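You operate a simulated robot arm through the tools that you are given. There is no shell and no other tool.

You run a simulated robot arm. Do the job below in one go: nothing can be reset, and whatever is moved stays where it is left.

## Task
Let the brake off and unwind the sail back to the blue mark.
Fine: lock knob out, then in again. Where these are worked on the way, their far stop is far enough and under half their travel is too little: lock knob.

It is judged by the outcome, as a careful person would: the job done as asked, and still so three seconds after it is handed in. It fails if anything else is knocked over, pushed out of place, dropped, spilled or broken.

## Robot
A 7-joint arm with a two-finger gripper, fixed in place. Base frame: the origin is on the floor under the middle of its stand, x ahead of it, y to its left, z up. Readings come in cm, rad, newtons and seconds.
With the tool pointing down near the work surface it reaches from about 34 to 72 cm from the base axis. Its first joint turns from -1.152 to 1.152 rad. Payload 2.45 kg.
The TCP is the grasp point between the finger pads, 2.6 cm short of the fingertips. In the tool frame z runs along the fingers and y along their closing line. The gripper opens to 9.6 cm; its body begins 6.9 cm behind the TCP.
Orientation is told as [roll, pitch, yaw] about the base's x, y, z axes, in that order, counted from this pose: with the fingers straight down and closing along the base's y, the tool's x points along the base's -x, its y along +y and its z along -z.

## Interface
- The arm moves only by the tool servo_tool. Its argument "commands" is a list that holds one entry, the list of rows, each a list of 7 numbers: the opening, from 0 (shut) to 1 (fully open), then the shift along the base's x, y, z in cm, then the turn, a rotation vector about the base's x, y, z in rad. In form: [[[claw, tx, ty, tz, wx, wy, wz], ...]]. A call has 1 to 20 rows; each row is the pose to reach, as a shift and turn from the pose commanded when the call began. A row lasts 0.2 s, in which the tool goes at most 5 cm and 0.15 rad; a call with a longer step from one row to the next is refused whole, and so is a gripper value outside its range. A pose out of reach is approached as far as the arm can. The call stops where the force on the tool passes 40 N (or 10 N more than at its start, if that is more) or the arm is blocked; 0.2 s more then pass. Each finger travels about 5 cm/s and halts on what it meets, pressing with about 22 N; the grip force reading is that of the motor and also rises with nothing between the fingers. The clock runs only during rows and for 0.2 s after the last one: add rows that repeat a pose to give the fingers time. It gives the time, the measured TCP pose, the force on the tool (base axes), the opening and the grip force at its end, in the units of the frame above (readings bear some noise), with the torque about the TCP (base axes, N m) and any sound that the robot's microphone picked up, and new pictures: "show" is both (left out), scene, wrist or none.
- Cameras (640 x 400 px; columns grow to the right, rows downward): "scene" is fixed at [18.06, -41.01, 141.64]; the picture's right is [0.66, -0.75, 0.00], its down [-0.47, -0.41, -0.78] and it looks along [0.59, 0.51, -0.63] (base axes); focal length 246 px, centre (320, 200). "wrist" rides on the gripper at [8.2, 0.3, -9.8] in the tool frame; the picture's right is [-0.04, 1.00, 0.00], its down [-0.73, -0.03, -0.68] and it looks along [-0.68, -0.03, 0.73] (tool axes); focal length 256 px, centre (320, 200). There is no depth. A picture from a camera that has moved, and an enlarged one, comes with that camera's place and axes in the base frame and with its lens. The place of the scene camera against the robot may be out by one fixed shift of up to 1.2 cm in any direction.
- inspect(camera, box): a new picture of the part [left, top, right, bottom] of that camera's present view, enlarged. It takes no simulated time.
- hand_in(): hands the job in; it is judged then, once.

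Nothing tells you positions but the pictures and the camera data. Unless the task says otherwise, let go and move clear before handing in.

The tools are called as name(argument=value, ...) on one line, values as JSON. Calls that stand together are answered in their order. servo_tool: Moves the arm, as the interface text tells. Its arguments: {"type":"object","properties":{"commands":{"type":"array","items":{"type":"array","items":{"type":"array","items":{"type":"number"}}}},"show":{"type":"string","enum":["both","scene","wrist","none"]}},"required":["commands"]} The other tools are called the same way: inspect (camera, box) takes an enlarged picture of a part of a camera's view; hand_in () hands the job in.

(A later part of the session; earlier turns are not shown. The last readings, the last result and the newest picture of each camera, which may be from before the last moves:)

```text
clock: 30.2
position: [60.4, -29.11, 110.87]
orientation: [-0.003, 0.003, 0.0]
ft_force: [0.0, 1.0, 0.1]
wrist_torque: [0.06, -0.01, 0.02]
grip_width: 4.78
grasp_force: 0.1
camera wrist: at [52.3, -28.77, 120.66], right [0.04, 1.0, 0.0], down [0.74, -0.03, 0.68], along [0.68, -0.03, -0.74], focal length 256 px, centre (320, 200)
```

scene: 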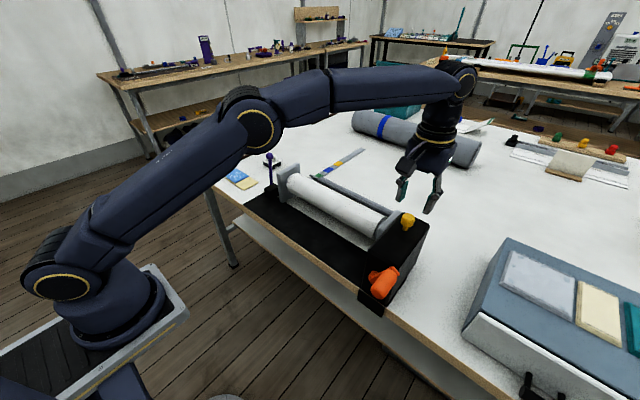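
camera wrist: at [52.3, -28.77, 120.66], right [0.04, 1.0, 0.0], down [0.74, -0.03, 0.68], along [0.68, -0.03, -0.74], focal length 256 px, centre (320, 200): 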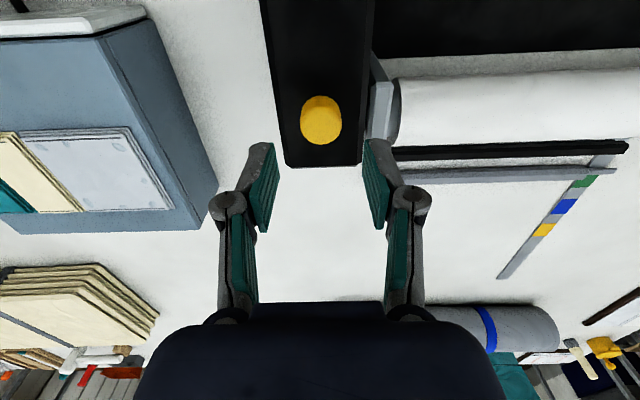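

inspect(camera="scene", box=[340, 200, 440, 310])

inspect(camera="wrist", box=[380, 120, 640, 290])

```text
3.64 times, centred on (390, 255) of scene
camera zoom: at [18.06, -41.01, 141.64], right [0.66, -0.75, 0.0], down [-0.47, -0.41, -0.78], along [0.59, 0.51, -0.63], focal length 894 px, centre (66, 0)
```

zoom: 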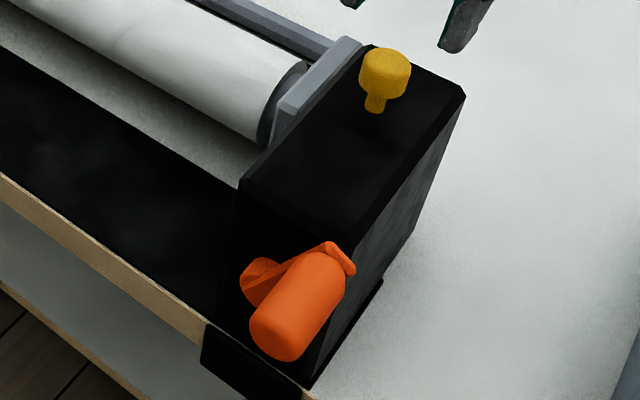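

```text
2.35 times, centred on (510, 205) of wrist
camera zoom: at [52.3, -28.77, 120.66], right [0.04, 1.0, 0.0], down [0.74, -0.03, 0.68], along [0.68, -0.03, -0.74], focal length 602 px, centre (-127, 188)
```

zoom: 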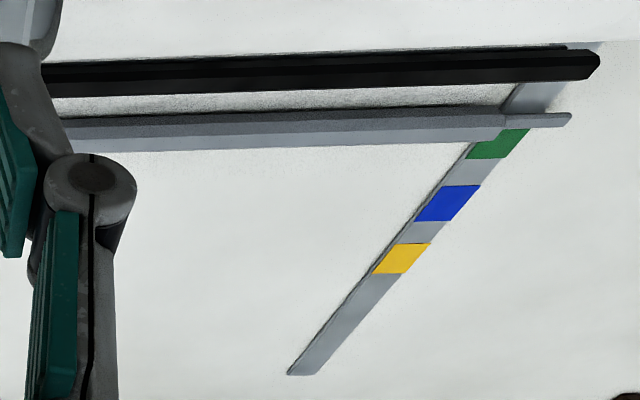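

The knob stays out and the sail hasn't run. Next the crank: hub near (50, -29, 94), handle axis along x near y≈-32.5, z≈100.4. I'll move above the handle to refine this.

servo_tool(commands=[[[0.6, -4, -0.7, 1, 0, 0, 0], [0.8, -8.5, -1.5, 1, 0, 0, 0], [0.8, -13, -2.5, 1, 0, 0, 0], [0.8, -16.5, -3.4, 0, 0, 0, 0], [0.8, -16.5, -3.4, -1, 0, 0, 0]]], show="both")

```text
clock: 31.4
position: [43.83, -32.06, 109.82]
orientation: [-0.002, 0.002, -0.001]
ft_force: [0.3, -0.6, -0.4]
wrist_torque: [0.01, 0.02, 0.02]
grip_width: 7.68
grasp_force: 0.1
camera wrist: at [35.79, -31.86, 119.63], right [0.04, 1.0, 0.0], down [0.73, -0.03, 0.68], along [0.68, -0.03, -0.73], focal length 256 px, centre (320, 200)
```

scene: 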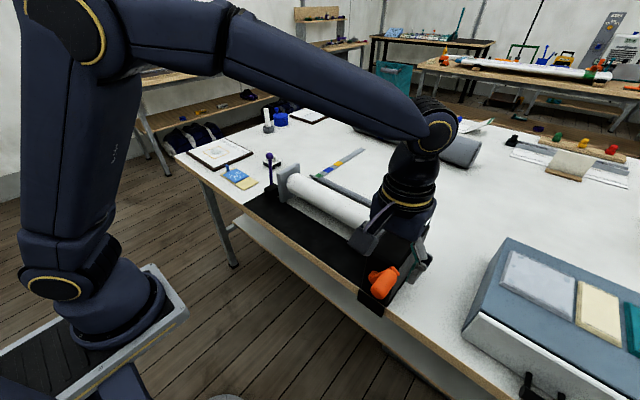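
wrist: 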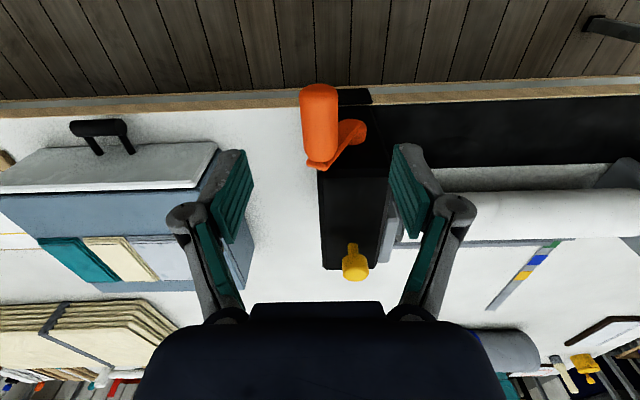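

inspect(camera="wrist", box=[280, 70, 400, 180])

```text
3.64 times, centred on (340, 125) of wrist
camera zoom: at [35.79, -31.86, 119.63], right [0.04, 1.0, 0.0], down [0.73, -0.03, 0.68], along [0.68, -0.03, -0.73], focal length 931 px, centre (247, 473)
```

zoom: 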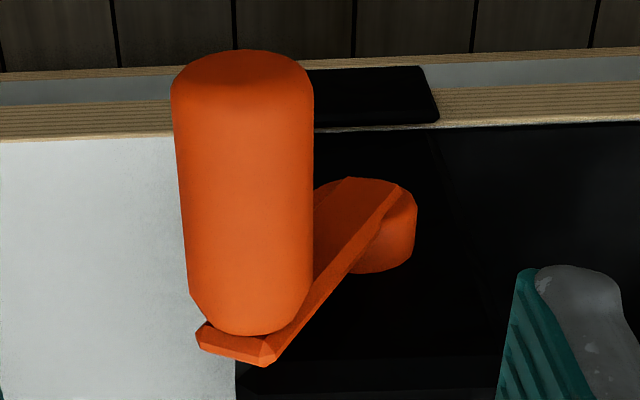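

Handle axis is at y≈-32.25, z≈100.4, x from 42.7 to 48, diameter ≈2.9 cm. I'll lower onto its outer half and close.

servo_tool(commands=[[[0.8, 0.2, -0.2, -3, 0, 0, 0], [0.7, 0.2, -0.2, -6, 0, 0, 0], [0.6, 0.2, -0.2, -8.5, 0, 0, 0], [0.6, 0.2, -0.2, -9.4, 0, 0, 0], [0, 0.2, -0.2, -9.4, 0, 0, 0], [0, 0.2, -0.2, -9.4, 0, 0, 0], [0, 0.2, -0.2, -9.4, 0, 0, 0], [0, 0.2, -0.2, -9.4, 0, 0, 0]]], show="both")

```text
clock: 33.2
position: [44.16, -32.47, 100.5]
orientation: [0.001, 0.003, 0.001]
ft_force: [0.4, 0.4, -3.5]
wrist_torque: [0.01, -0.03, 0.18]
grip_width: 2.78
grasp_force: 45.6
camera wrist: at [36.09, -32.24, 110.24], right [0.04, 1.0, 0.0], down [0.74, -0.03, 0.68], along [0.68, -0.03, -0.74], focal length 256 px, centre (320, 200)
```

scene: 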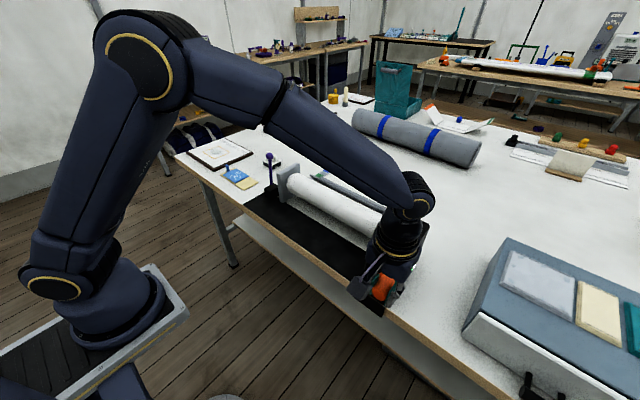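
wrist: 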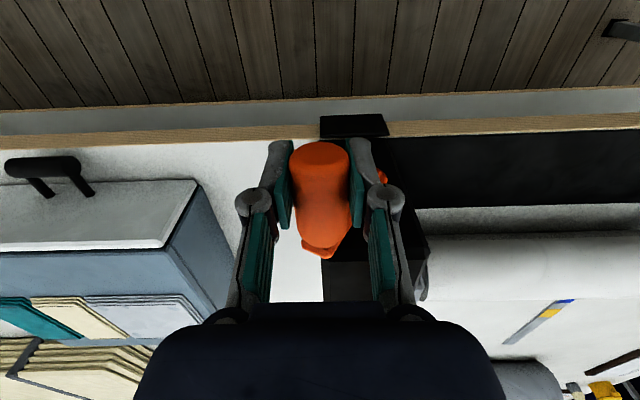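

The handle is gripped with little side load. I'll test a small turn (about 10°) over the top toward +y and watch the bar.

servo_tool(commands=[[[0, 0, 0.3, 0.14, 0, 0, 0], [0, 0, 0.6, 0.27, 0, 0, 0], [0, 0, 0.9, 0.4, 0, 0, 0], [0, 0, 1.15, 0.52, 0, 0, 0], [0, 0, 1.15, 0.52, 0, 0, 0]]], show="both")

inspect(camera="scene", box=[270, 130, 380, 220])

```text
clock: 34.4
position: [44.09, -31.14, 100.83]
orientation: [-0.001, 0.003, 0.0]
ft_force: [1.5, 1.4, -8.7]
wrist_torque: [-0.02, -0.11, 0.23]
grip_width: 2.77
grasp_force: 45.1
camera wrist: at [36.08, -31.06, 110.78], right [0.04, 1.0, 0.0], down [0.73, -0.03, 0.68], along [0.68, -0.03, -0.74], focal length 256 px, centre (320, 200)
```

scene: 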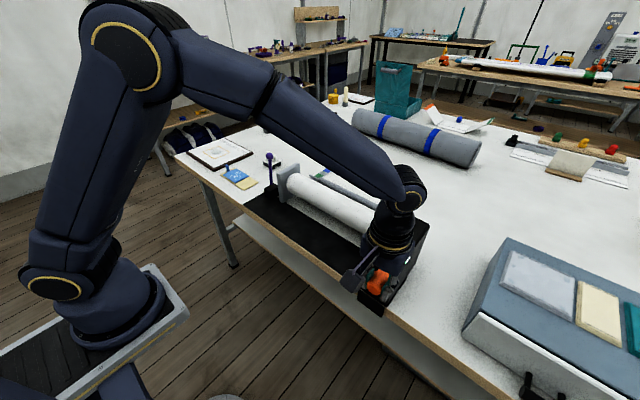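
wrist: 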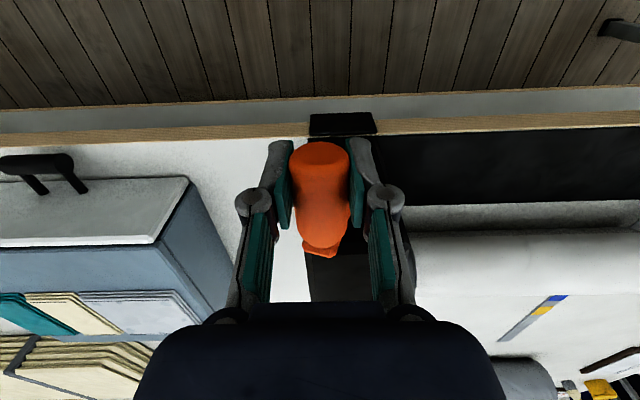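

```text
4.44 times, centred on (325, 175) of scene
camera zoom: at [18.08, -41.01, 141.64], right [0.66, -0.75, 0.0], down [-0.47, -0.41, -0.78], along [0.59, 0.51, -0.63], focal length 1093 px, centre (298, 311)
```

zoom: 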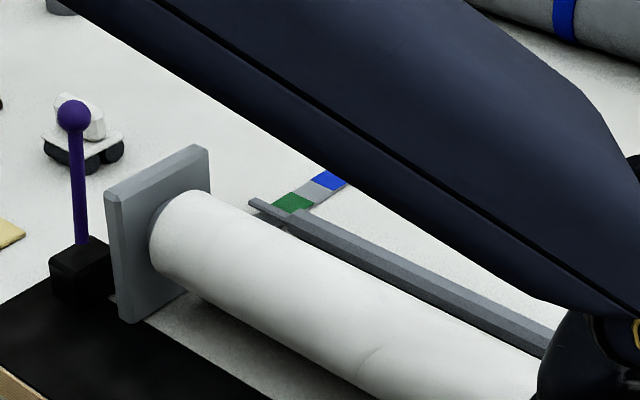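

The crank turns easily. I'll zoom closely on the bar tip against the green mark to see which way it went.

inspect(camera="scene", box=[300, 160, 350, 190])

```text
12.80 times, centred on (325, 175) of scene
camera zoom: at [18.08, -41.01, 141.64], right [0.66, -0.75, 0.0], down [-0.47, -0.41, -0.78], along [0.59, 0.51, -0.63], focal length 3149 px, centre (256, 520)
```

zoom: 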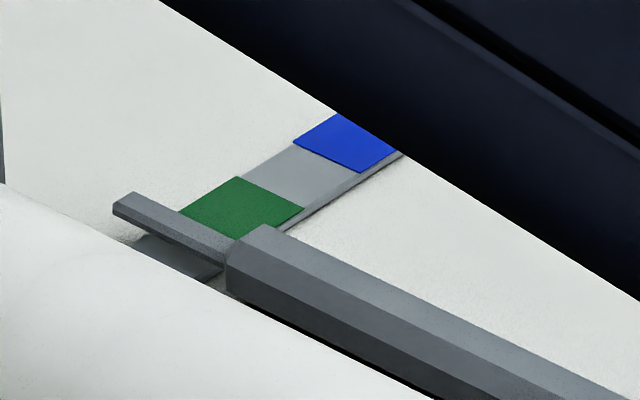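

Reference view taken. I'll turn further the same way (about 23° more) and compare the bar tip.

servo_tool(commands=[[[0, 0, 0.5, 0.1, 0, 0, 0], [0, 0, 1.0, 0.17, 0, 0, 0], [0, 0, 1.5, 0.2, 0, 0, 0], [0, 0, 2.0, 0.2, 0, 0, 0], [0, 0, 2.4, 0.17, 0, 0, 0], [0, 0, 2.8, 0.12, 0, 0, 0]]], show="wrist")

inspect(camera="scene", box=[300, 160, 350, 190])

```text
clock: 35.8
position: [44.15, -28.92, 101.24]
orientation: [-0.009, -0.005, -0.003]
ft_force: [0.8, -21.0, 24.8]
wrist_torque: [-0.1, 0.58, 1.17]
grip_width: 2.77
grasp_force: 45.6
camera wrist: at [36.02, -28.59, 111.1], right [0.04, 1.0, -0.01], down [0.73, -0.02, 0.68], along [0.68, -0.04, -0.73], focal length 256 px, centre (320, 200)
```

wrist: 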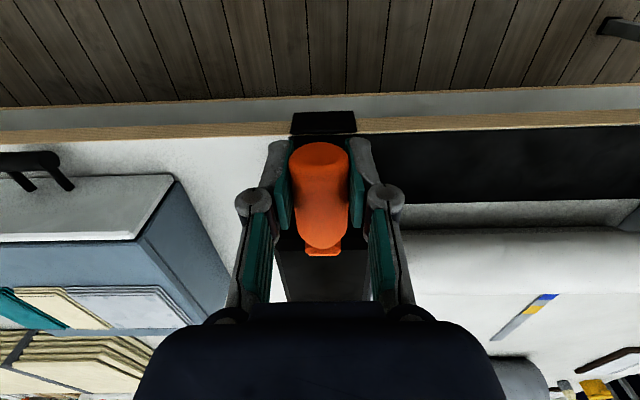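

```text
12.80 times, centred on (325, 175) of scene
camera zoom: at [18.03, -41.04, 141.63], right [0.66, -0.75, 0.0], down [-0.47, -0.41, -0.78], along [0.59, 0.51, -0.63], focal length 3149 px, centre (256, 520)
```

zoom: 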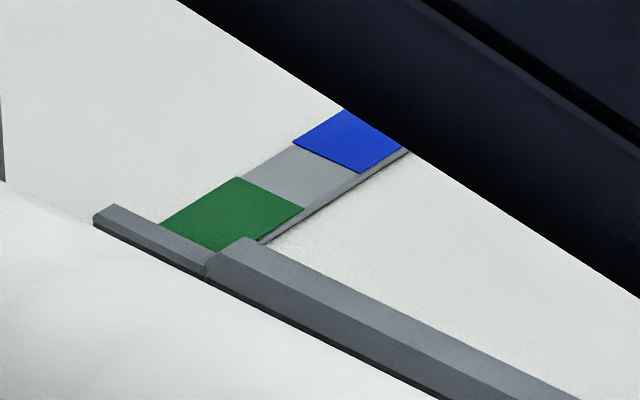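

That turn wound the bar toward the roller until it resisted, so unwinding is the other way (handle toward -y and down). I'll turn back past the start, then stop and release briefly to regrip with a slight tilt that gives more clearance at the bottom of the circle.

servo_tool(commands=[[[0, 0, -0.6, 0.1, 0, 0, 0], [0, 0, -1.2, 0.1, 0, 0, 0], [0, 0, -1.85, 0.07, 0, 0, 0], [0, 0, -2.5, -0.08, 0, 0, 0], [0, 0, -3.12, -0.27, 0, 0, 0], [0, 0, -3.7, -0.53, 0, 0, 0], [0, 0, -4.3, -0.82, 0, 0, 0], [0, 0, -4.3, -0.82, 0, 0, 0]]], show="wrist")

inspect(camera="scene", box=[300, 160, 350, 190])

```text
clock: 37.6
position: [44.11, -32.73, 100.11]
orientation: [0.004, 0.005, 0.002]
ft_force: [9.4, 16.9, -24.9]
wrist_torque: [0.01, -0.35, 0.01]
grip_width: 2.69
grasp_force: 44.8
camera wrist: at [36.1, -32.44, 109.94], right [0.04, 1.0, 0.0], down [0.74, -0.03, 0.68], along [0.68, -0.02, -0.74], focal length 256 px, centre (320, 200)
```

wrist: 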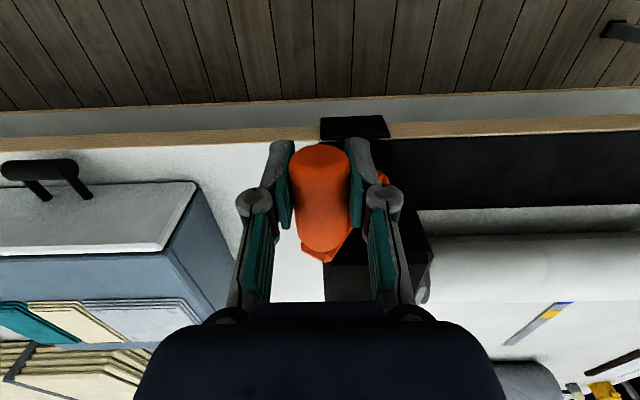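

```text
12.80 times, centred on (325, 175) of scene
camera zoom: at [18.12, -40.99, 141.64], right [0.66, -0.75, 0.0], down [-0.47, -0.41, -0.78], along [0.59, 0.51, -0.63], focal length 3149 px, centre (256, 520)
```

zoom: 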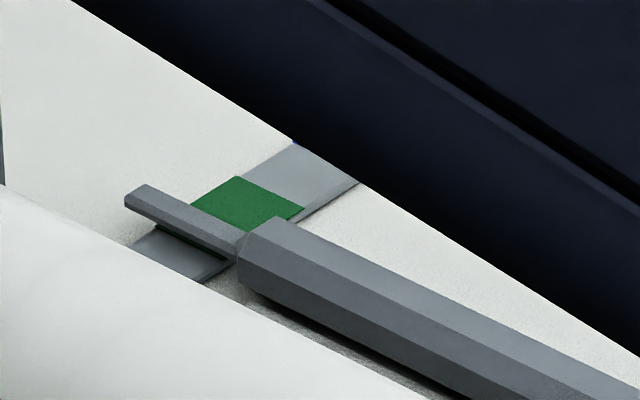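

Right direction: the bar tip has moved outward past the start. The radial load shows my circle is a bit large; I'll open here and see whether the crank holds by itself.

servo_tool(commands=[[[0, 0, 0.1, -0.15, 0, 0, 0], [0.6, 0, 0.1, -0.15, 0, 0, 0], [0.6, 0, 0.1, -0.15, 0, 0, 0], [0.6, 0, 0.1, -0.15, 0, 0, 0]]], show="wrist")

inspect(camera="scene", box=[300, 160, 350, 190])

inspect(camera="wrist", box=[240, 120, 400, 290])

```text
clock: 38.6
position: [44.09, -32.72, 100.19]
orientation: [-0.002, 0.002, 0.0]
ft_force: [0.3, -0.2, -0.2]
wrist_torque: [-0.03, 0.0, -0.02]
grip_width: 5.77
grasp_force: 0.0
camera wrist: at [36.03, -32.46, 109.98], right [0.04, 1.0, 0.0], down [0.73, -0.03, 0.68], along [0.68, -0.03, -0.74], focal length 256 px, centre (320, 200)
```

wrist: 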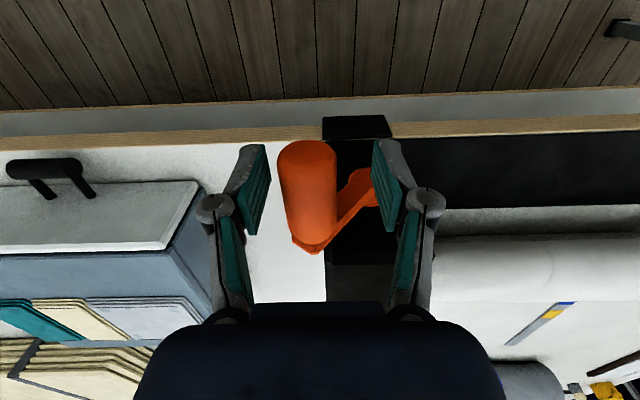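

```text
12.80 times, centred on (325, 175) of scene
camera zoom: at [18.06, -41.01, 141.64], right [0.66, -0.75, 0.0], down [-0.47, -0.41, -0.78], along [0.59, 0.51, -0.63], focal length 3149 px, centre (256, 520)
```

zoom: 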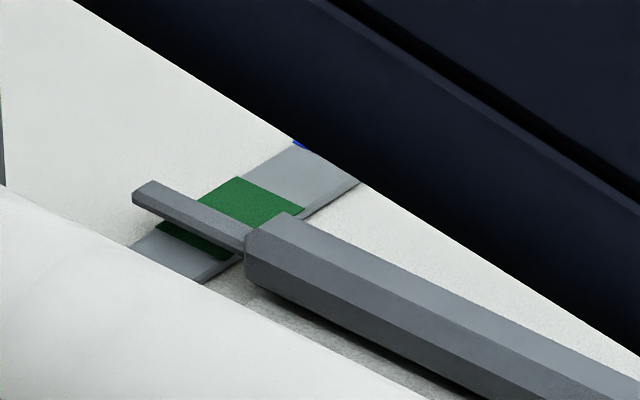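

```text
2.35 times, centred on (320, 205) of wrist
camera zoom: at [36.03, -32.46, 109.98], right [0.04, 1.0, 0.0], down [0.73, -0.03, 0.68], along [0.68, -0.03, -0.74], focal length 602 px, centre (320, 188)
```

zoom: 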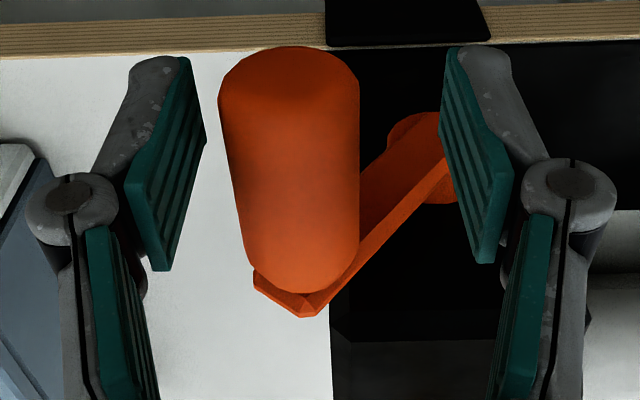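

On release the crank crept a little (handle now y≈-33.4). I'll wait a moment to see if it keeps creeping.

servo_tool(commands=[[[0.6, 0, 0, 0, 0, 0, 0], [0.6, 0, 0, 0, 0, 0, 0], [0.6, 0, 0, 0, 0, 0, 0], [0.6, 0, 0, 0, 0, 0, 0]]], show="wrist")

inspect(camera="scene", box=[300, 160, 350, 190])

inspect(camera="wrist", box=[240, 120, 400, 290])

```text
clock: 39.6
position: [44.11, -32.62, 100.19]
orientation: [-0.001, 0.002, 0.0]
ft_force: [0.5, 0.1, -0.3]
wrist_torque: [0.03, -0.02, -0.01]
grip_width: 5.75
grasp_force: 0.1
camera wrist: at [36.04, -32.43, 109.96], right [0.04, 1.0, 0.0], down [0.73, -0.03, 0.68], along [0.68, -0.03, -0.74], focal length 256 px, centre (320, 200)
```

wrist: 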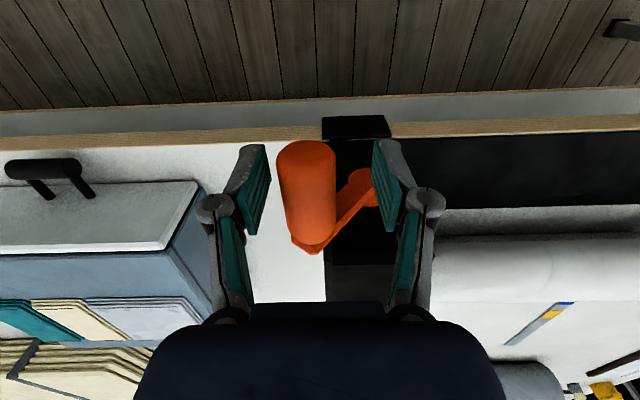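

```text
12.80 times, centred on (325, 175) of scene
camera zoom: at [18.06, -41.01, 141.64], right [0.66, -0.75, 0.0], down [-0.47, -0.41, -0.78], along [0.59, 0.51, -0.63], focal length 3149 px, centre (256, 520)
```

zoom: 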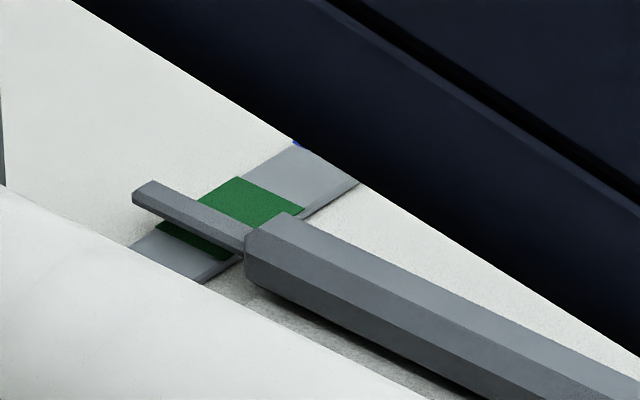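

```text
2.35 times, centred on (320, 205) of wrist
camera zoom: at [36.04, -32.43, 109.96], right [0.04, 1.0, 0.0], down [0.73, -0.03, 0.68], along [0.68, -0.03, -0.74], focal length 602 px, centre (320, 188)
```

zoom: 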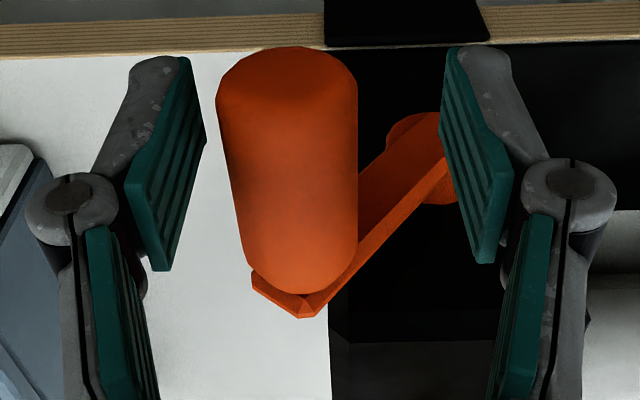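

The crank holds by itself. The handle axis is now at about y=-33.4, z=99.9; I'll recentre, tilt the gripper body slightly toward me, and regrip.

servo_tool(commands=[[[0.6, 0, -0.4, -0.1, 0, -0.05, 0], [0.6, -0.1, -0.75, -0.25, 0, -0.15, 0], [0.6, -0.1, -0.75, -0.25, 0, -0.25, 0], [0.6, -0.1, -0.75, -0.25, 0, -0.25, 0], [0, -0.1, -0.75, -0.25, 0, -0.25, 0], [0, -0.1, -0.75, -0.25, 0, -0.25, 0], [0, -0.1, -0.75, -0.25, 0, -0.25, 0], [0, -0.1, -0.75, -0.25, 0, -0.25, 0]]], show="wrist")

```text
clock: 41.4
position: [43.88, -33.42, 99.94]
orientation: [-0.002, -0.246, -0.001]
ft_force: [-0.5, 1.2, -0.2]
wrist_torque: [-0.01, -0.15, 0.03]
grip_width: 2.8
grasp_force: 45.0
camera wrist: at [33.74, -33.15, 107.41], right [0.04, 1.0, 0.01], down [0.54, -0.03, 0.84], along [0.84, -0.03, -0.55], focal length 256 px, centre (320, 200)
```

wrist: 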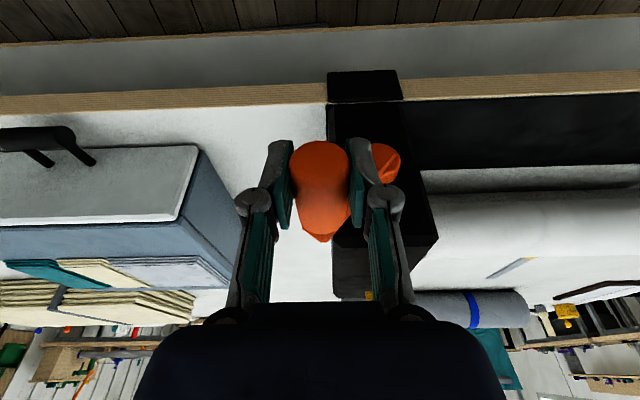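

Good regrip with nearly zero load. Now turning in the unwinding direction about 18°, checking the loads.

servo_tool(commands=[[[0, 0, -0.3, -0.25, 0, 0, 0], [0, 0, -0.585, -0.51, 0, 0, 0], [0, 0, -0.86, -0.79, 0, 0, 0], [0, 0, -1.12, -1.08, 0, 0, 0], [0, 0, -1.36, -1.39, 0, 0, 0], [0, 0, -1.585, -1.705, 0, 0, 0]]], show="wrist")

inspect(camera="scene", box=[300, 160, 350, 190])

```text
clock: 42.8
position: [43.95, -34.88, 98.14]
orientation: [0.002, -0.246, 0.001]
ft_force: [-1.6, 11.0, -6.0]
wrist_torque: [0.04, 0.15, 0.13]
grip_width: 2.78
grasp_force: 45.4
camera wrist: at [33.75, -34.72, 105.71], right [0.04, 1.0, 0.01], down [0.55, -0.03, 0.84], along [0.84, -0.02, -0.55], focal length 256 px, centre (320, 200)
```

wrist: 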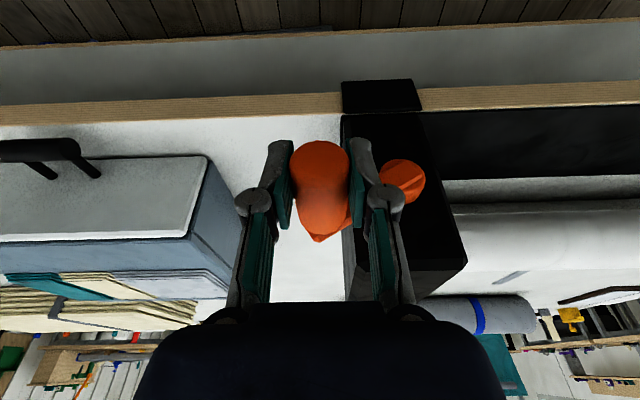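

```text
12.80 times, centred on (325, 175) of scene
camera zoom: at [18.07, -40.98, 141.65], right [0.66, -0.75, 0.0], down [-0.47, -0.41, -0.78], along [0.59, 0.51, -0.63], focal length 3149 px, centre (256, 520)
```

zoom: 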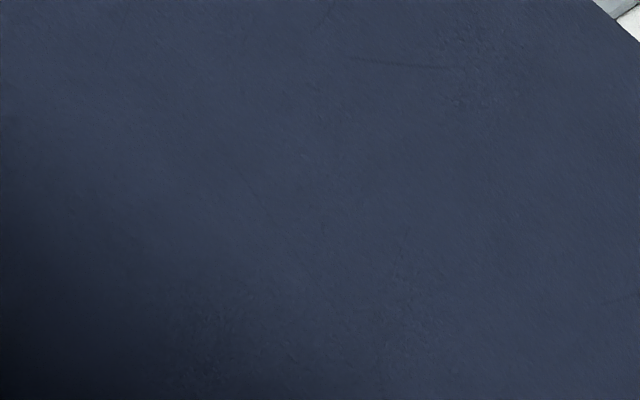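

Loads small (about 12 N radial, 1 N along the turn). I'll trim the circle slightly and continue ~30° more.

servo_tool(commands=[[[0, 0, -0.2, -0.4, 0, 0, 0], [0, 0, -0.405, -0.795, 0, 0, 0], [0, 0, -0.57, -1.14, 0, 0, 0], [0, 0, -0.73, -1.495, 0, 0, 0], [0, 0, -0.86, -1.85, 0, 0, 0], [0, 0, -0.98, -2.215, 0, 0, 0], [0, 0, -1.07, -2.59, 0, 0, 0], [0, 0, -1.155, -2.965, 0, 0, 0]]], show="wrist")

```text
clock: 44.6
position: [44.01, -35.94, 95.1]
orientation: [0.007, -0.247, -0.001]
ft_force: [-4.2, 25.8, -1.5]
wrist_torque: [0.11, -0.27, 0.33]
grip_width: 2.82
grasp_force: 45.3
camera wrist: at [33.76, -35.78, 102.65], right [0.04, 1.0, 0.01], down [0.55, -0.03, 0.84], along [0.84, -0.02, -0.55], focal length 256 px, centre (320, 200)
```

wrist: 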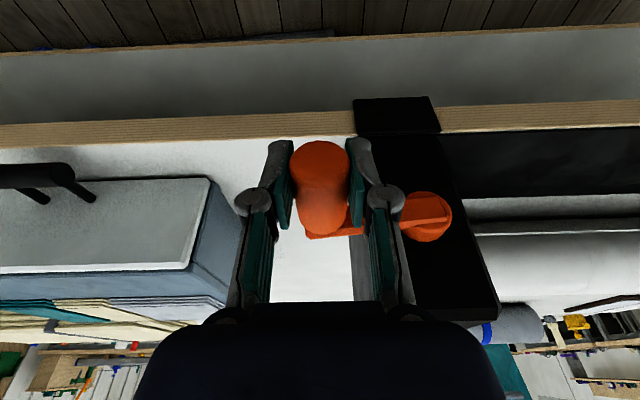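

The radial load (26 N inward) says the radius is nearer 7.0 with centre (-28.9, 94.1). Correcting and continuing another ~30°.

servo_tool(commands=[[[0, 0, 0.15, -0.3, 0, 0, 0], [0, 0, 0.26, -0.64, 0, 0, 0], [0, 0, 0.24, -1.0, 0, 0, 0], [0, 0, 0.24, -1.37, 0, 0, 0], [0, 0, 0.27, -1.74, 0, 0, 0], [0, 0, 0.31, -2.1, 0, 0, 0], [0, 0, 0.37, -2.46, 0, 0, 0], [0, 0, 0.45, -2.82, 0, 0, 0], [0, 0, 0.55, -3.17, 0, 0, 0], [0, 0, 0.66, -3.52, 0, 0, 0]]], show="both")

```text
clock: 46.8
position: [44.08, -35.37, 91.89]
orientation: [0.001, -0.248, 0.002]
ft_force: [-0.2, 24.3, 10.5]
wrist_torque: [0.14, -0.31, 0.29]
grip_width: 2.81
grasp_force: 44.7
camera wrist: at [33.74, -35.21, 99.26], right [0.04, 1.0, 0.01], down [0.55, -0.03, 0.84], along [0.84, -0.03, -0.55], focal length 256 px, centre (320, 200)
```

scene: 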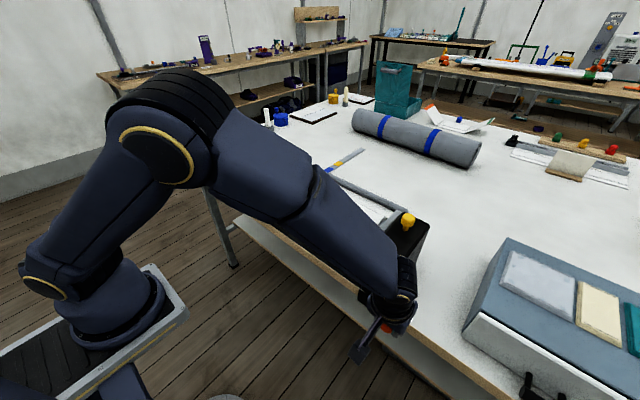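
wrist: 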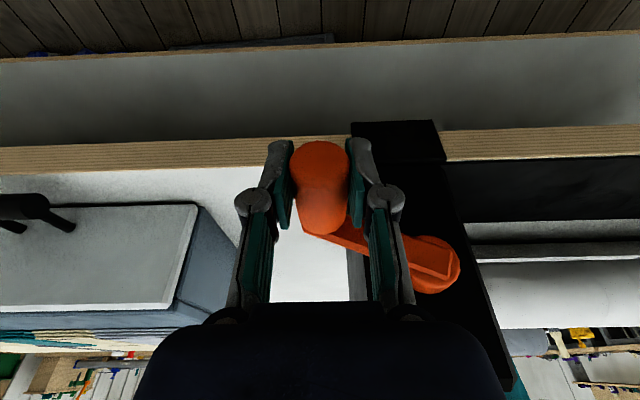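

About 80° turned. The bar is visible again in the scene view; let me measure it against the marks.

inspect(camera="scene", box=[310, 140, 390, 195])

```text
7.27 times, centred on (350, 168) of scene
camera zoom: at [18.04, -40.93, 141.66], right [0.66, -0.75, 0.0], down [-0.47, -0.41, -0.78], along [0.59, 0.51, -0.63], focal length 1789 px, centre (102, 436)
```

zoom: 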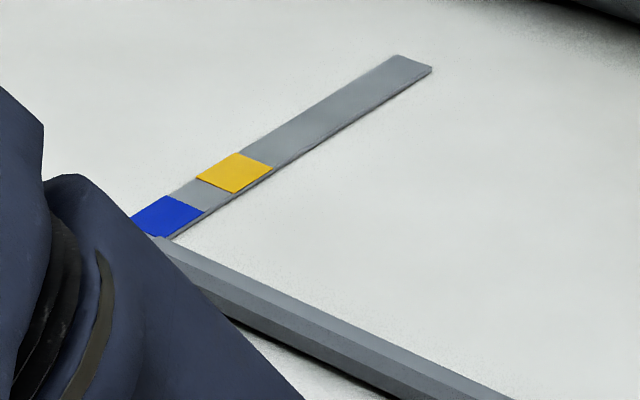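

The bar is about at the near edge of blue; I estimate about 100–115° of crank left. Trimming radius and continuing toward the bottom.

servo_tool(commands=[[[0, 0, 0.25, -0.15, 0, 0, 0], [0, 0, 0.36, -0.4, 0, 0, 0], [0, 0, 0.48, -0.66, 0, 0, 0], [0, 0, 0.65, -0.98, 0, 0, 0], [0, 0, 0.84, -1.29, 0, 0, 0], [0, 0, 1.04, -1.6, 0, 0, 0], [0, 0, 1.25, -1.89, 0, 0, 0], [0, 0, 1.48, -2.17, 0, 0, 0], [0, 0, 1.73, -2.44, 0, 0, 0], [0, 0, 2.0, -2.69, 0, 0, 0], [0, 0, 2.26, -2.93, 0, 0, 0]]], show="both")

```text
clock: 49.2
position: [43.98, -33.28, 88.8]
orientation: [0.0, -0.249, 0.001]
ft_force: [-2.8, 20.1, 25.6]
wrist_torque: [0.1, -0.19, 0.33]
grip_width: 2.81
grasp_force: 45.3
camera wrist: at [33.73, -32.94, 96.31], right [0.04, 1.0, 0.01], down [0.54, -0.03, 0.84], along [0.84, -0.03, -0.54], focal length 256 px, centre (320, 200)
```

scene: 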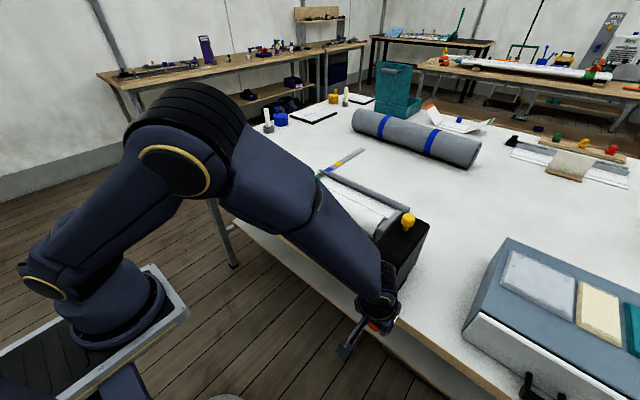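
wrist: 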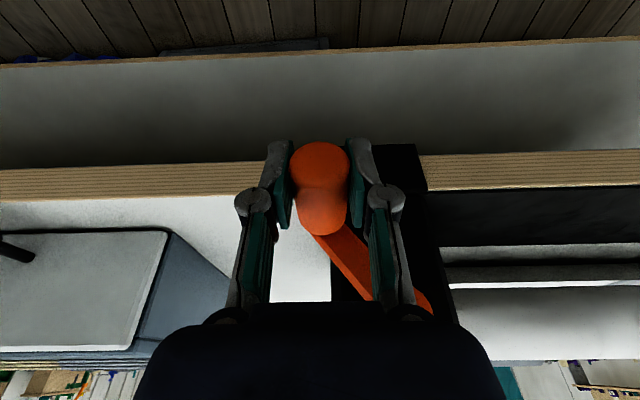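

Still ~30 N radial because my circle runs slightly outside; I'll shrink it more and continue through the bottom.

servo_tool(commands=[[[0, 0, 0.1, 0.25, 0, 0, 0], [0, 0, 0.35, 0.08, 0, 0, 0], [0, 0, 0.62, -0.12, 0, 0, 0], [0, 0, 0.92, -0.31, 0, 0, 0], [0, 0, 1.23, -0.48, 0, 0, 0], [0, 0, 1.55, -0.64, 0, 0, 0], [0, 0, 1.87, -0.78, 0, 0, 0], [0, 0, 2.2, -0.91, 0, 0, 0], [0, 0, 2.55, -1.02, 0, 0, 0], [0, 0, 2.9, -1.11, 0, 0, 0], [0, 0, 3.24, -1.18, 0, 0, 0]]], show="both")

inspect(camera="scene", box=[300, 135, 400, 205])

```text
clock: 51.6
position: [44.04, -30.18, 87.5]
orientation: [0.0, -0.248, -0.001]
ft_force: [-1.5, -2.2, -3.8]
wrist_torque: [-0.01, 0.45, -0.03]
grip_width: 2.8
grasp_force: 45.0
camera wrist: at [33.74, -29.86, 95.04], right [0.04, 1.0, 0.01], down [0.55, -0.03, 0.84], along [0.84, -0.03, -0.55], focal length 256 px, centre (320, 200)
```

scene: 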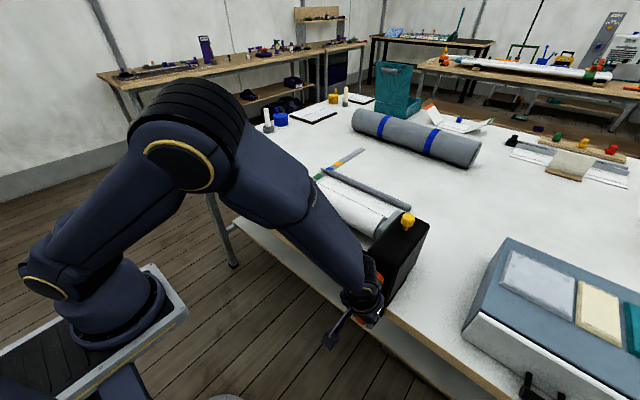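
wrist: 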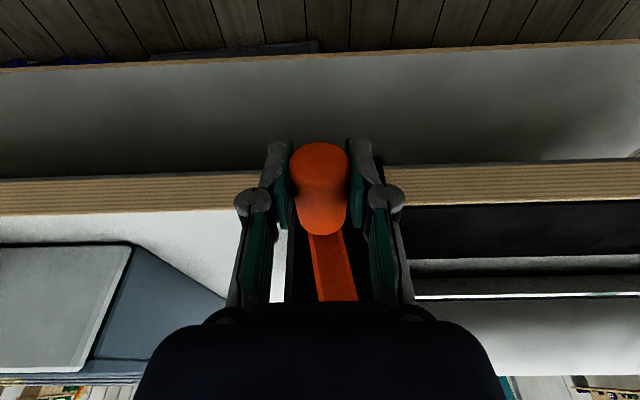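

```text
5.71 times, centred on (350, 170) of scene
camera zoom: at [18.06, -41.01, 141.64], right [0.66, -0.75, 0.0], down [-0.47, -0.41, -0.78], along [0.59, 0.51, -0.63], focal length 1406 px, centre (149, 371)
```

zoom: 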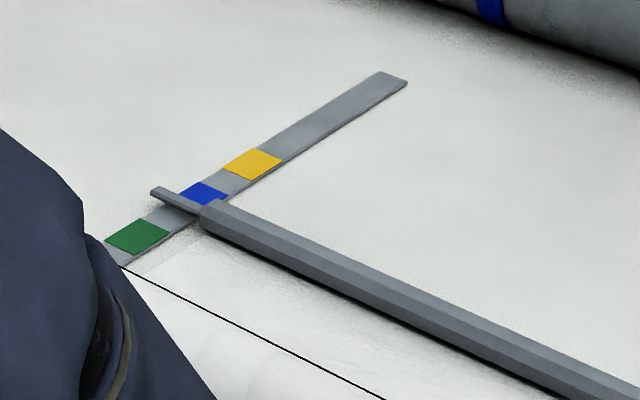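

Now near zero load at the bottom. The pointer is just entering blue as seen here (with some parallax), so I'll turn about 24° more, then release and look from directly above.

servo_tool(commands=[[[0, 0, 0.35, -0.04, 0, 0, 0], [0, 0, 0.71, -0.08, 0, 0, 0], [0, 0, 1.06, -0.1, 0, 0, 0], [0, 0, 1.42, -0.1, 0, 0, 0], [0, 0, 1.78, -0.08, 0, 0, 0], [0, 0, 2.13, -0.03, 0, 0, 0], [0, 0, 2.48, 0.03, 0, 0, 0], [0, 0, 2.83, 0.1, 0, 0, 0]]], show="both")

inspect(camera="scene", box=[315, 145, 365, 190])

```text
clock: 53.4
position: [43.95, -27.27, 87.53]
orientation: [-0.004, -0.248, -0.002]
ft_force: [-9.9, -1.4, -3.5]
wrist_torque: [0.02, 0.1, 0.13]
grip_width: 2.81
grasp_force: 44.7
camera wrist: at [33.73, -27.0, 95.15], right [0.04, 1.0, 0.01], down [0.54, -0.03, 0.84], along [0.84, -0.03, -0.55], focal length 256 px, centre (320, 200)
```

scene: 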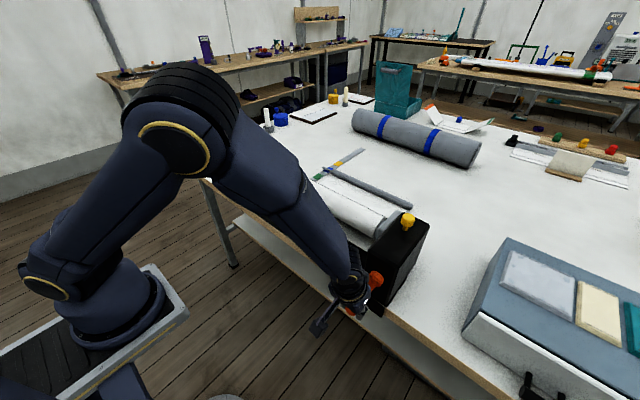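
wrist: 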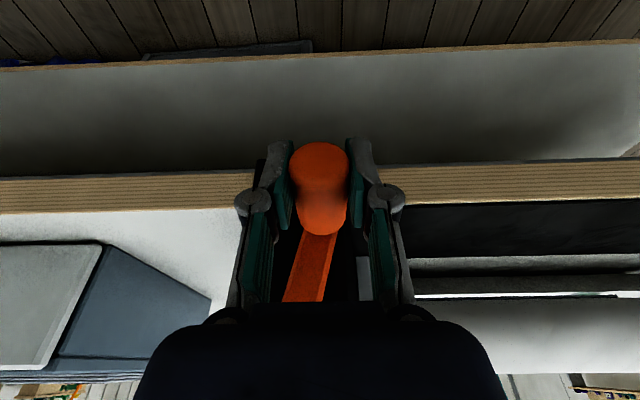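

```text
8.89 times, centred on (340, 168) of scene
camera zoom: at [18.04, -41.01, 141.64], right [0.66, -0.75, 0.0], down [-0.47, -0.41, -0.78], along [0.59, 0.51, -0.63], focal length 2187 px, centre (142, 489)
```

zoom: 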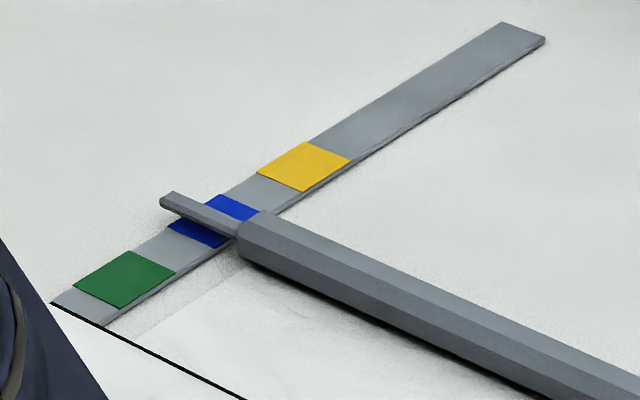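

The pointer now seems over blue in this oblique view, but it sits above the ruler, so I need its true position. I'll zoom in, then release the crank and view from a steeper angle.

inspect(camera="scene", box=[325, 160, 350, 176])

servo_tool(commands=[[[0.3, 0, 0, 0, 0, 0, 0], [0.6, 0, 0, 0, 0, 0, 0], [0.6, 0, 0, 0, 0, 0, 0], [0.6, 0, 0, 0, 0, 0, 0], [0.6, -0.75, 0, 2.9, 0, 0, 0], [0.6, -1.6, 0, 6.5, 0, 0, 0], [0.6, -2.7, 0, 11, 0, 0, 0], [0.6, -3, 0, 15, 0, 0, 0], [0.6, -3, 0, 19, 0, 0, 0]]], show="both")

```text
16.00 times, centred on (338, 168) of scene
camera zoom: at [18.04, -41.01, 141.64], right [0.66, -0.75, 0.0], down [-0.47, -0.41, -0.78], along [0.59, 0.51, -0.63], focal length 3936 px, centre (40, 712)
```

zoom: 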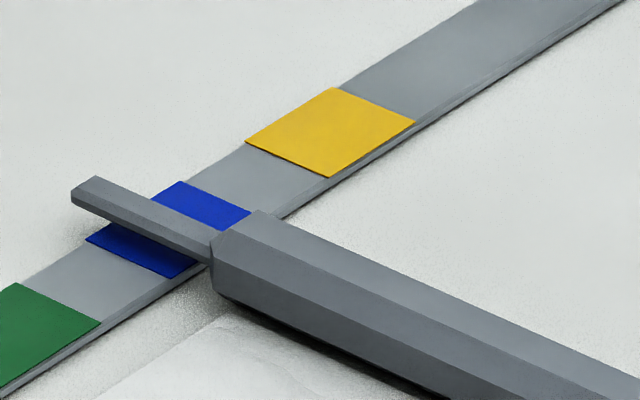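

```text
clock: 55.4
position: [40.98, -27.13, 106.61]
orientation: [-0.001, -0.249, 0.0]
ft_force: [0.4, 0.8, -0.1]
wrist_torque: [-0.01, -0.03, 0.0]
grip_width: 5.75
grasp_force: 0.2
camera wrist: at [30.72, -26.89, 114.08], right [0.04, 1.0, 0.01], down [0.54, -0.03, 0.84], along [0.84, -0.03, -0.55], focal length 256 px, centre (320, 200)
```

scene: 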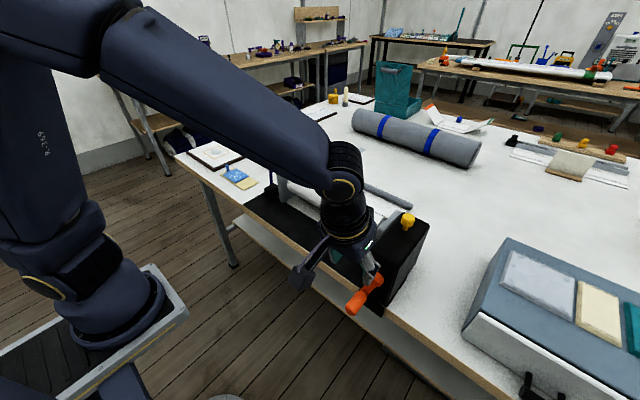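
wrist: 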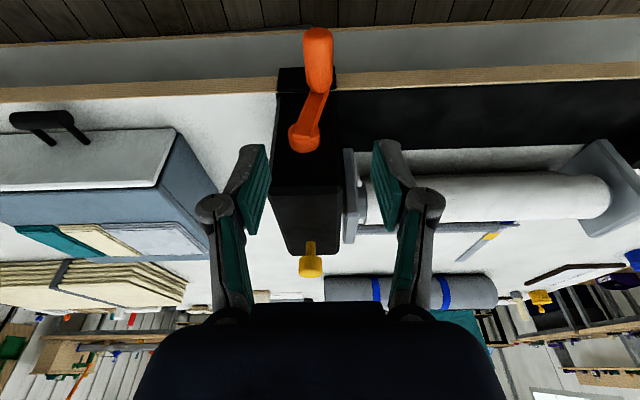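

Crank released and clear. Now up and over to a viewing pose above the ruler, with the camera tilted to look more steeply down.

servo_tool(commands=[[[0.6, 0, 1, 4.5, 0, 0.05, 0], [0.6, 1, 3.5, 8.5, 0, 0.1, 0], [0.6, 2.5, 7, 11.5, 0, 0.15, 0], [0.6, 4, 11, 13.5, 0, 0.2, 0], [0.6, 5.5, 15.2, 15, 0, 0.25, 0], [0.6, 7, 19.5, 16, 0, 0.3, 0], [0.6, 8.5, 24, 17, 0, 0.35, 0], [0.6, 10, 28.5, 17.5, 0, 0.4, 0], [0.6, 11.5, 33, 18, 0, 0.45, 0], [0.6, 13, 37.5, 18.5, 0, 0.5, 0], [0.6, 14, 40, 19, 0, 0.5, 0], [0.6, 14, 40, 19, 0, 0.5, 0]]], show="both")

```text
clock: 58.0
position: [54.1, 10.53, 125.23]
orientation: [0.0, 0.25, 0.0]
ft_force: [-0.8, -0.8, -0.1]
wrist_torque: [-0.01, 0.02, 0.01]
grip_width: 5.76
grasp_force: 0.0
out of reach, approached as far as the arm can: row 11, 12
camera wrist: at [48.7, 10.72, 136.78], right [0.04, 1.0, -0.01], down [0.88, -0.03, 0.48], along [0.48, -0.03, -0.88], focal length 256 px, centre (320, 200)
```

scene: 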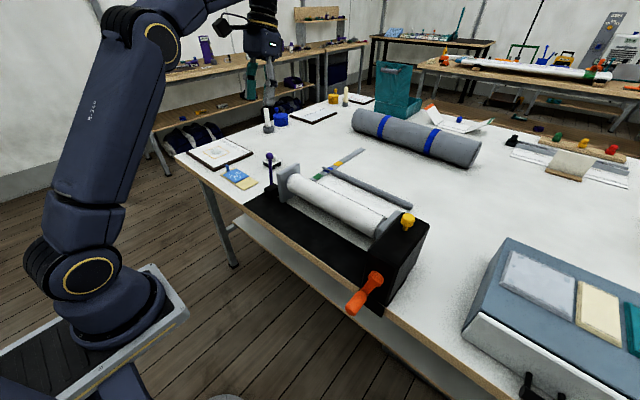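
wrist: 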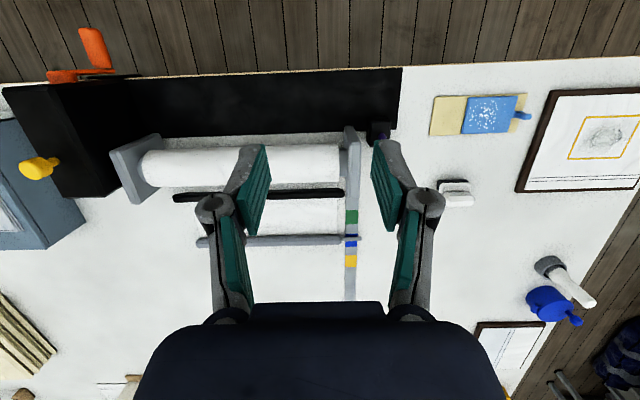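

inspect(camera="wrist", box=[310, 190, 390, 290])

inspect(camera="wrist", box=[333, 225, 370, 260])

inspect(camera="scene", box=[325, 160, 350, 176])

```text
4.00 times, centred on (350, 240) of wrist
camera zoom: at [48.7, 10.72, 136.78], right [0.04, 1.0, -0.01], down [0.88, -0.03, 0.48], along [0.48, -0.03, -0.88], focal length 1024 px, centre (200, 40)
```

zoom: 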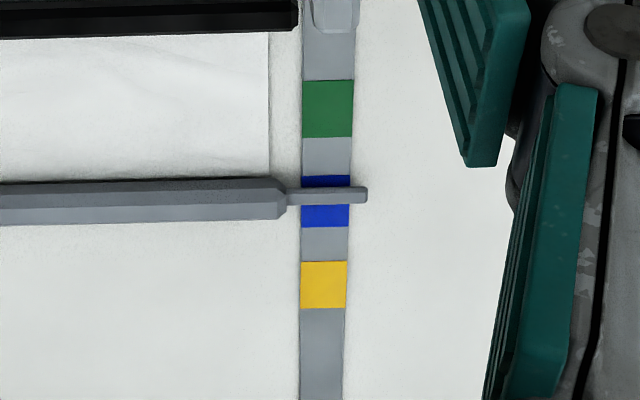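

```text
11.43 times, centred on (352, 242) of wrist
camera zoom: at [48.7, 10.72, 136.78], right [0.04, 1.0, -0.01], down [0.88, -0.03, 0.48], along [0.48, -0.03, -0.88], focal length 2926 px, centre (-40, -286)
```

zoom: 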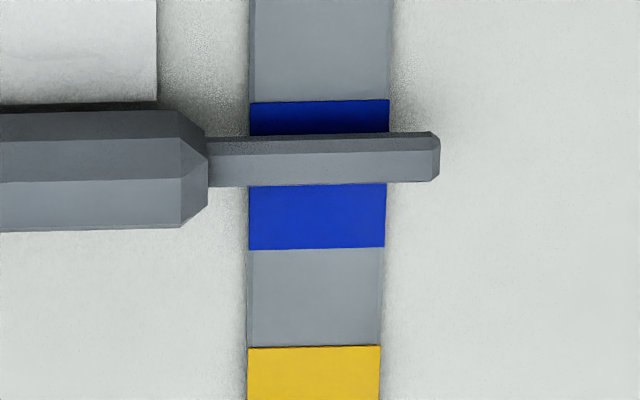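

```text
16.00 times, centred on (338, 168) of scene
camera zoom: at [18.06, -41.0, 141.64], right [0.66, -0.75, 0.0], down [-0.47, -0.41, -0.78], along [0.59, 0.51, -0.63], focal length 3936 px, centre (40, 712)
```

zoom: 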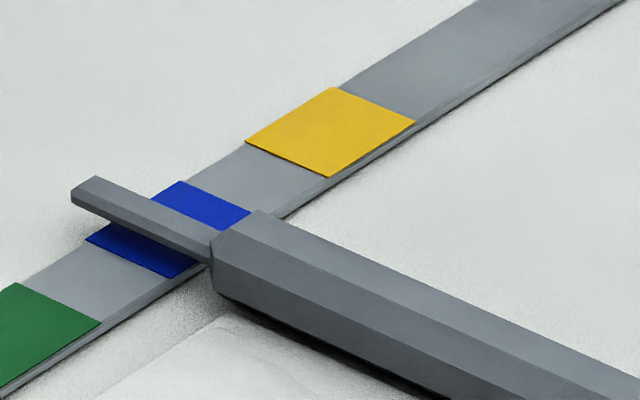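

From the steeper view the pointer bar is over the blue mark but sits short of its centre: correcting for its ~0.8 cm height it is about 0.8 cm short. I'll take one shallower view to confirm that height before the last small turn.

servo_tool(commands=[[[0.6, -2, 0.5, -4, 0, -0.06, 0], [0.6, -4.5, 1, -8, 0, -0.12, 0], [0.6, -7, 1.5, -12, 0, -0.18, 0], [0.6, -9, 1.5, -16, 0, -0.25, 0], [0.6, -9, 1.5, -17, 0, -0.25, 0]]], show="wrist")

```text
clock: 59.2
position: [44.87, 11.65, 108.01]
orientation: [-0.003, 0.002, 0.0]
ft_force: [-0.1, -0.3, 0.8]
wrist_torque: [0.02, -0.03, 0.02]
grip_width: 5.78
grasp_force: 0.1
camera wrist: at [36.8, 11.93, 117.76], right [0.04, 1.0, 0.0], down [0.73, -0.03, 0.68], along [0.68, -0.03, -0.73], focal length 256 px, centre (320, 200)
```

wrist: 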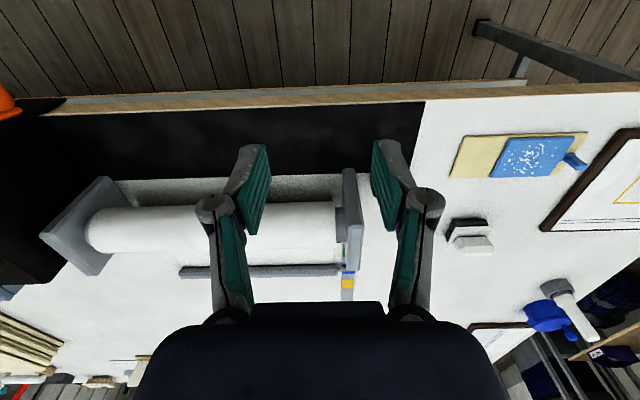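

inspect(camera="wrist", box=[325, 255, 370, 295])

inspect(camera="scene", box=[340, 200, 440, 320])

```text
10.00 times, centred on (348, 275) of wrist
camera zoom: at [36.8, 11.93, 117.76], right [0.04, 1.0, 0.0], down [0.73, -0.03, 0.68], along [0.68, -0.03, -0.73], focal length 2560 px, centre (45, -550)
```

zoom: 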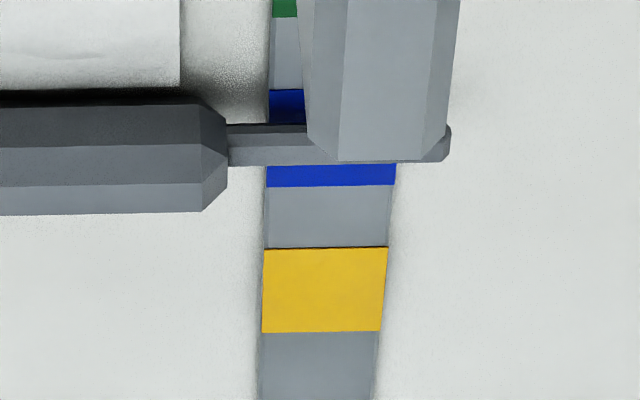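

```text
3.33 times, centred on (390, 260) of scene
camera zoom: at [18.06, -41.01, 141.64], right [0.66, -0.75, 0.0], down [-0.47, -0.41, -0.78], along [0.59, 0.51, -0.63], focal length 820 px, centre (87, 0)
```

zoom: 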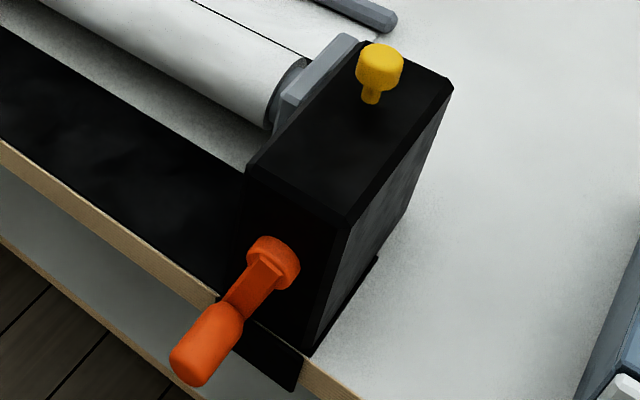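

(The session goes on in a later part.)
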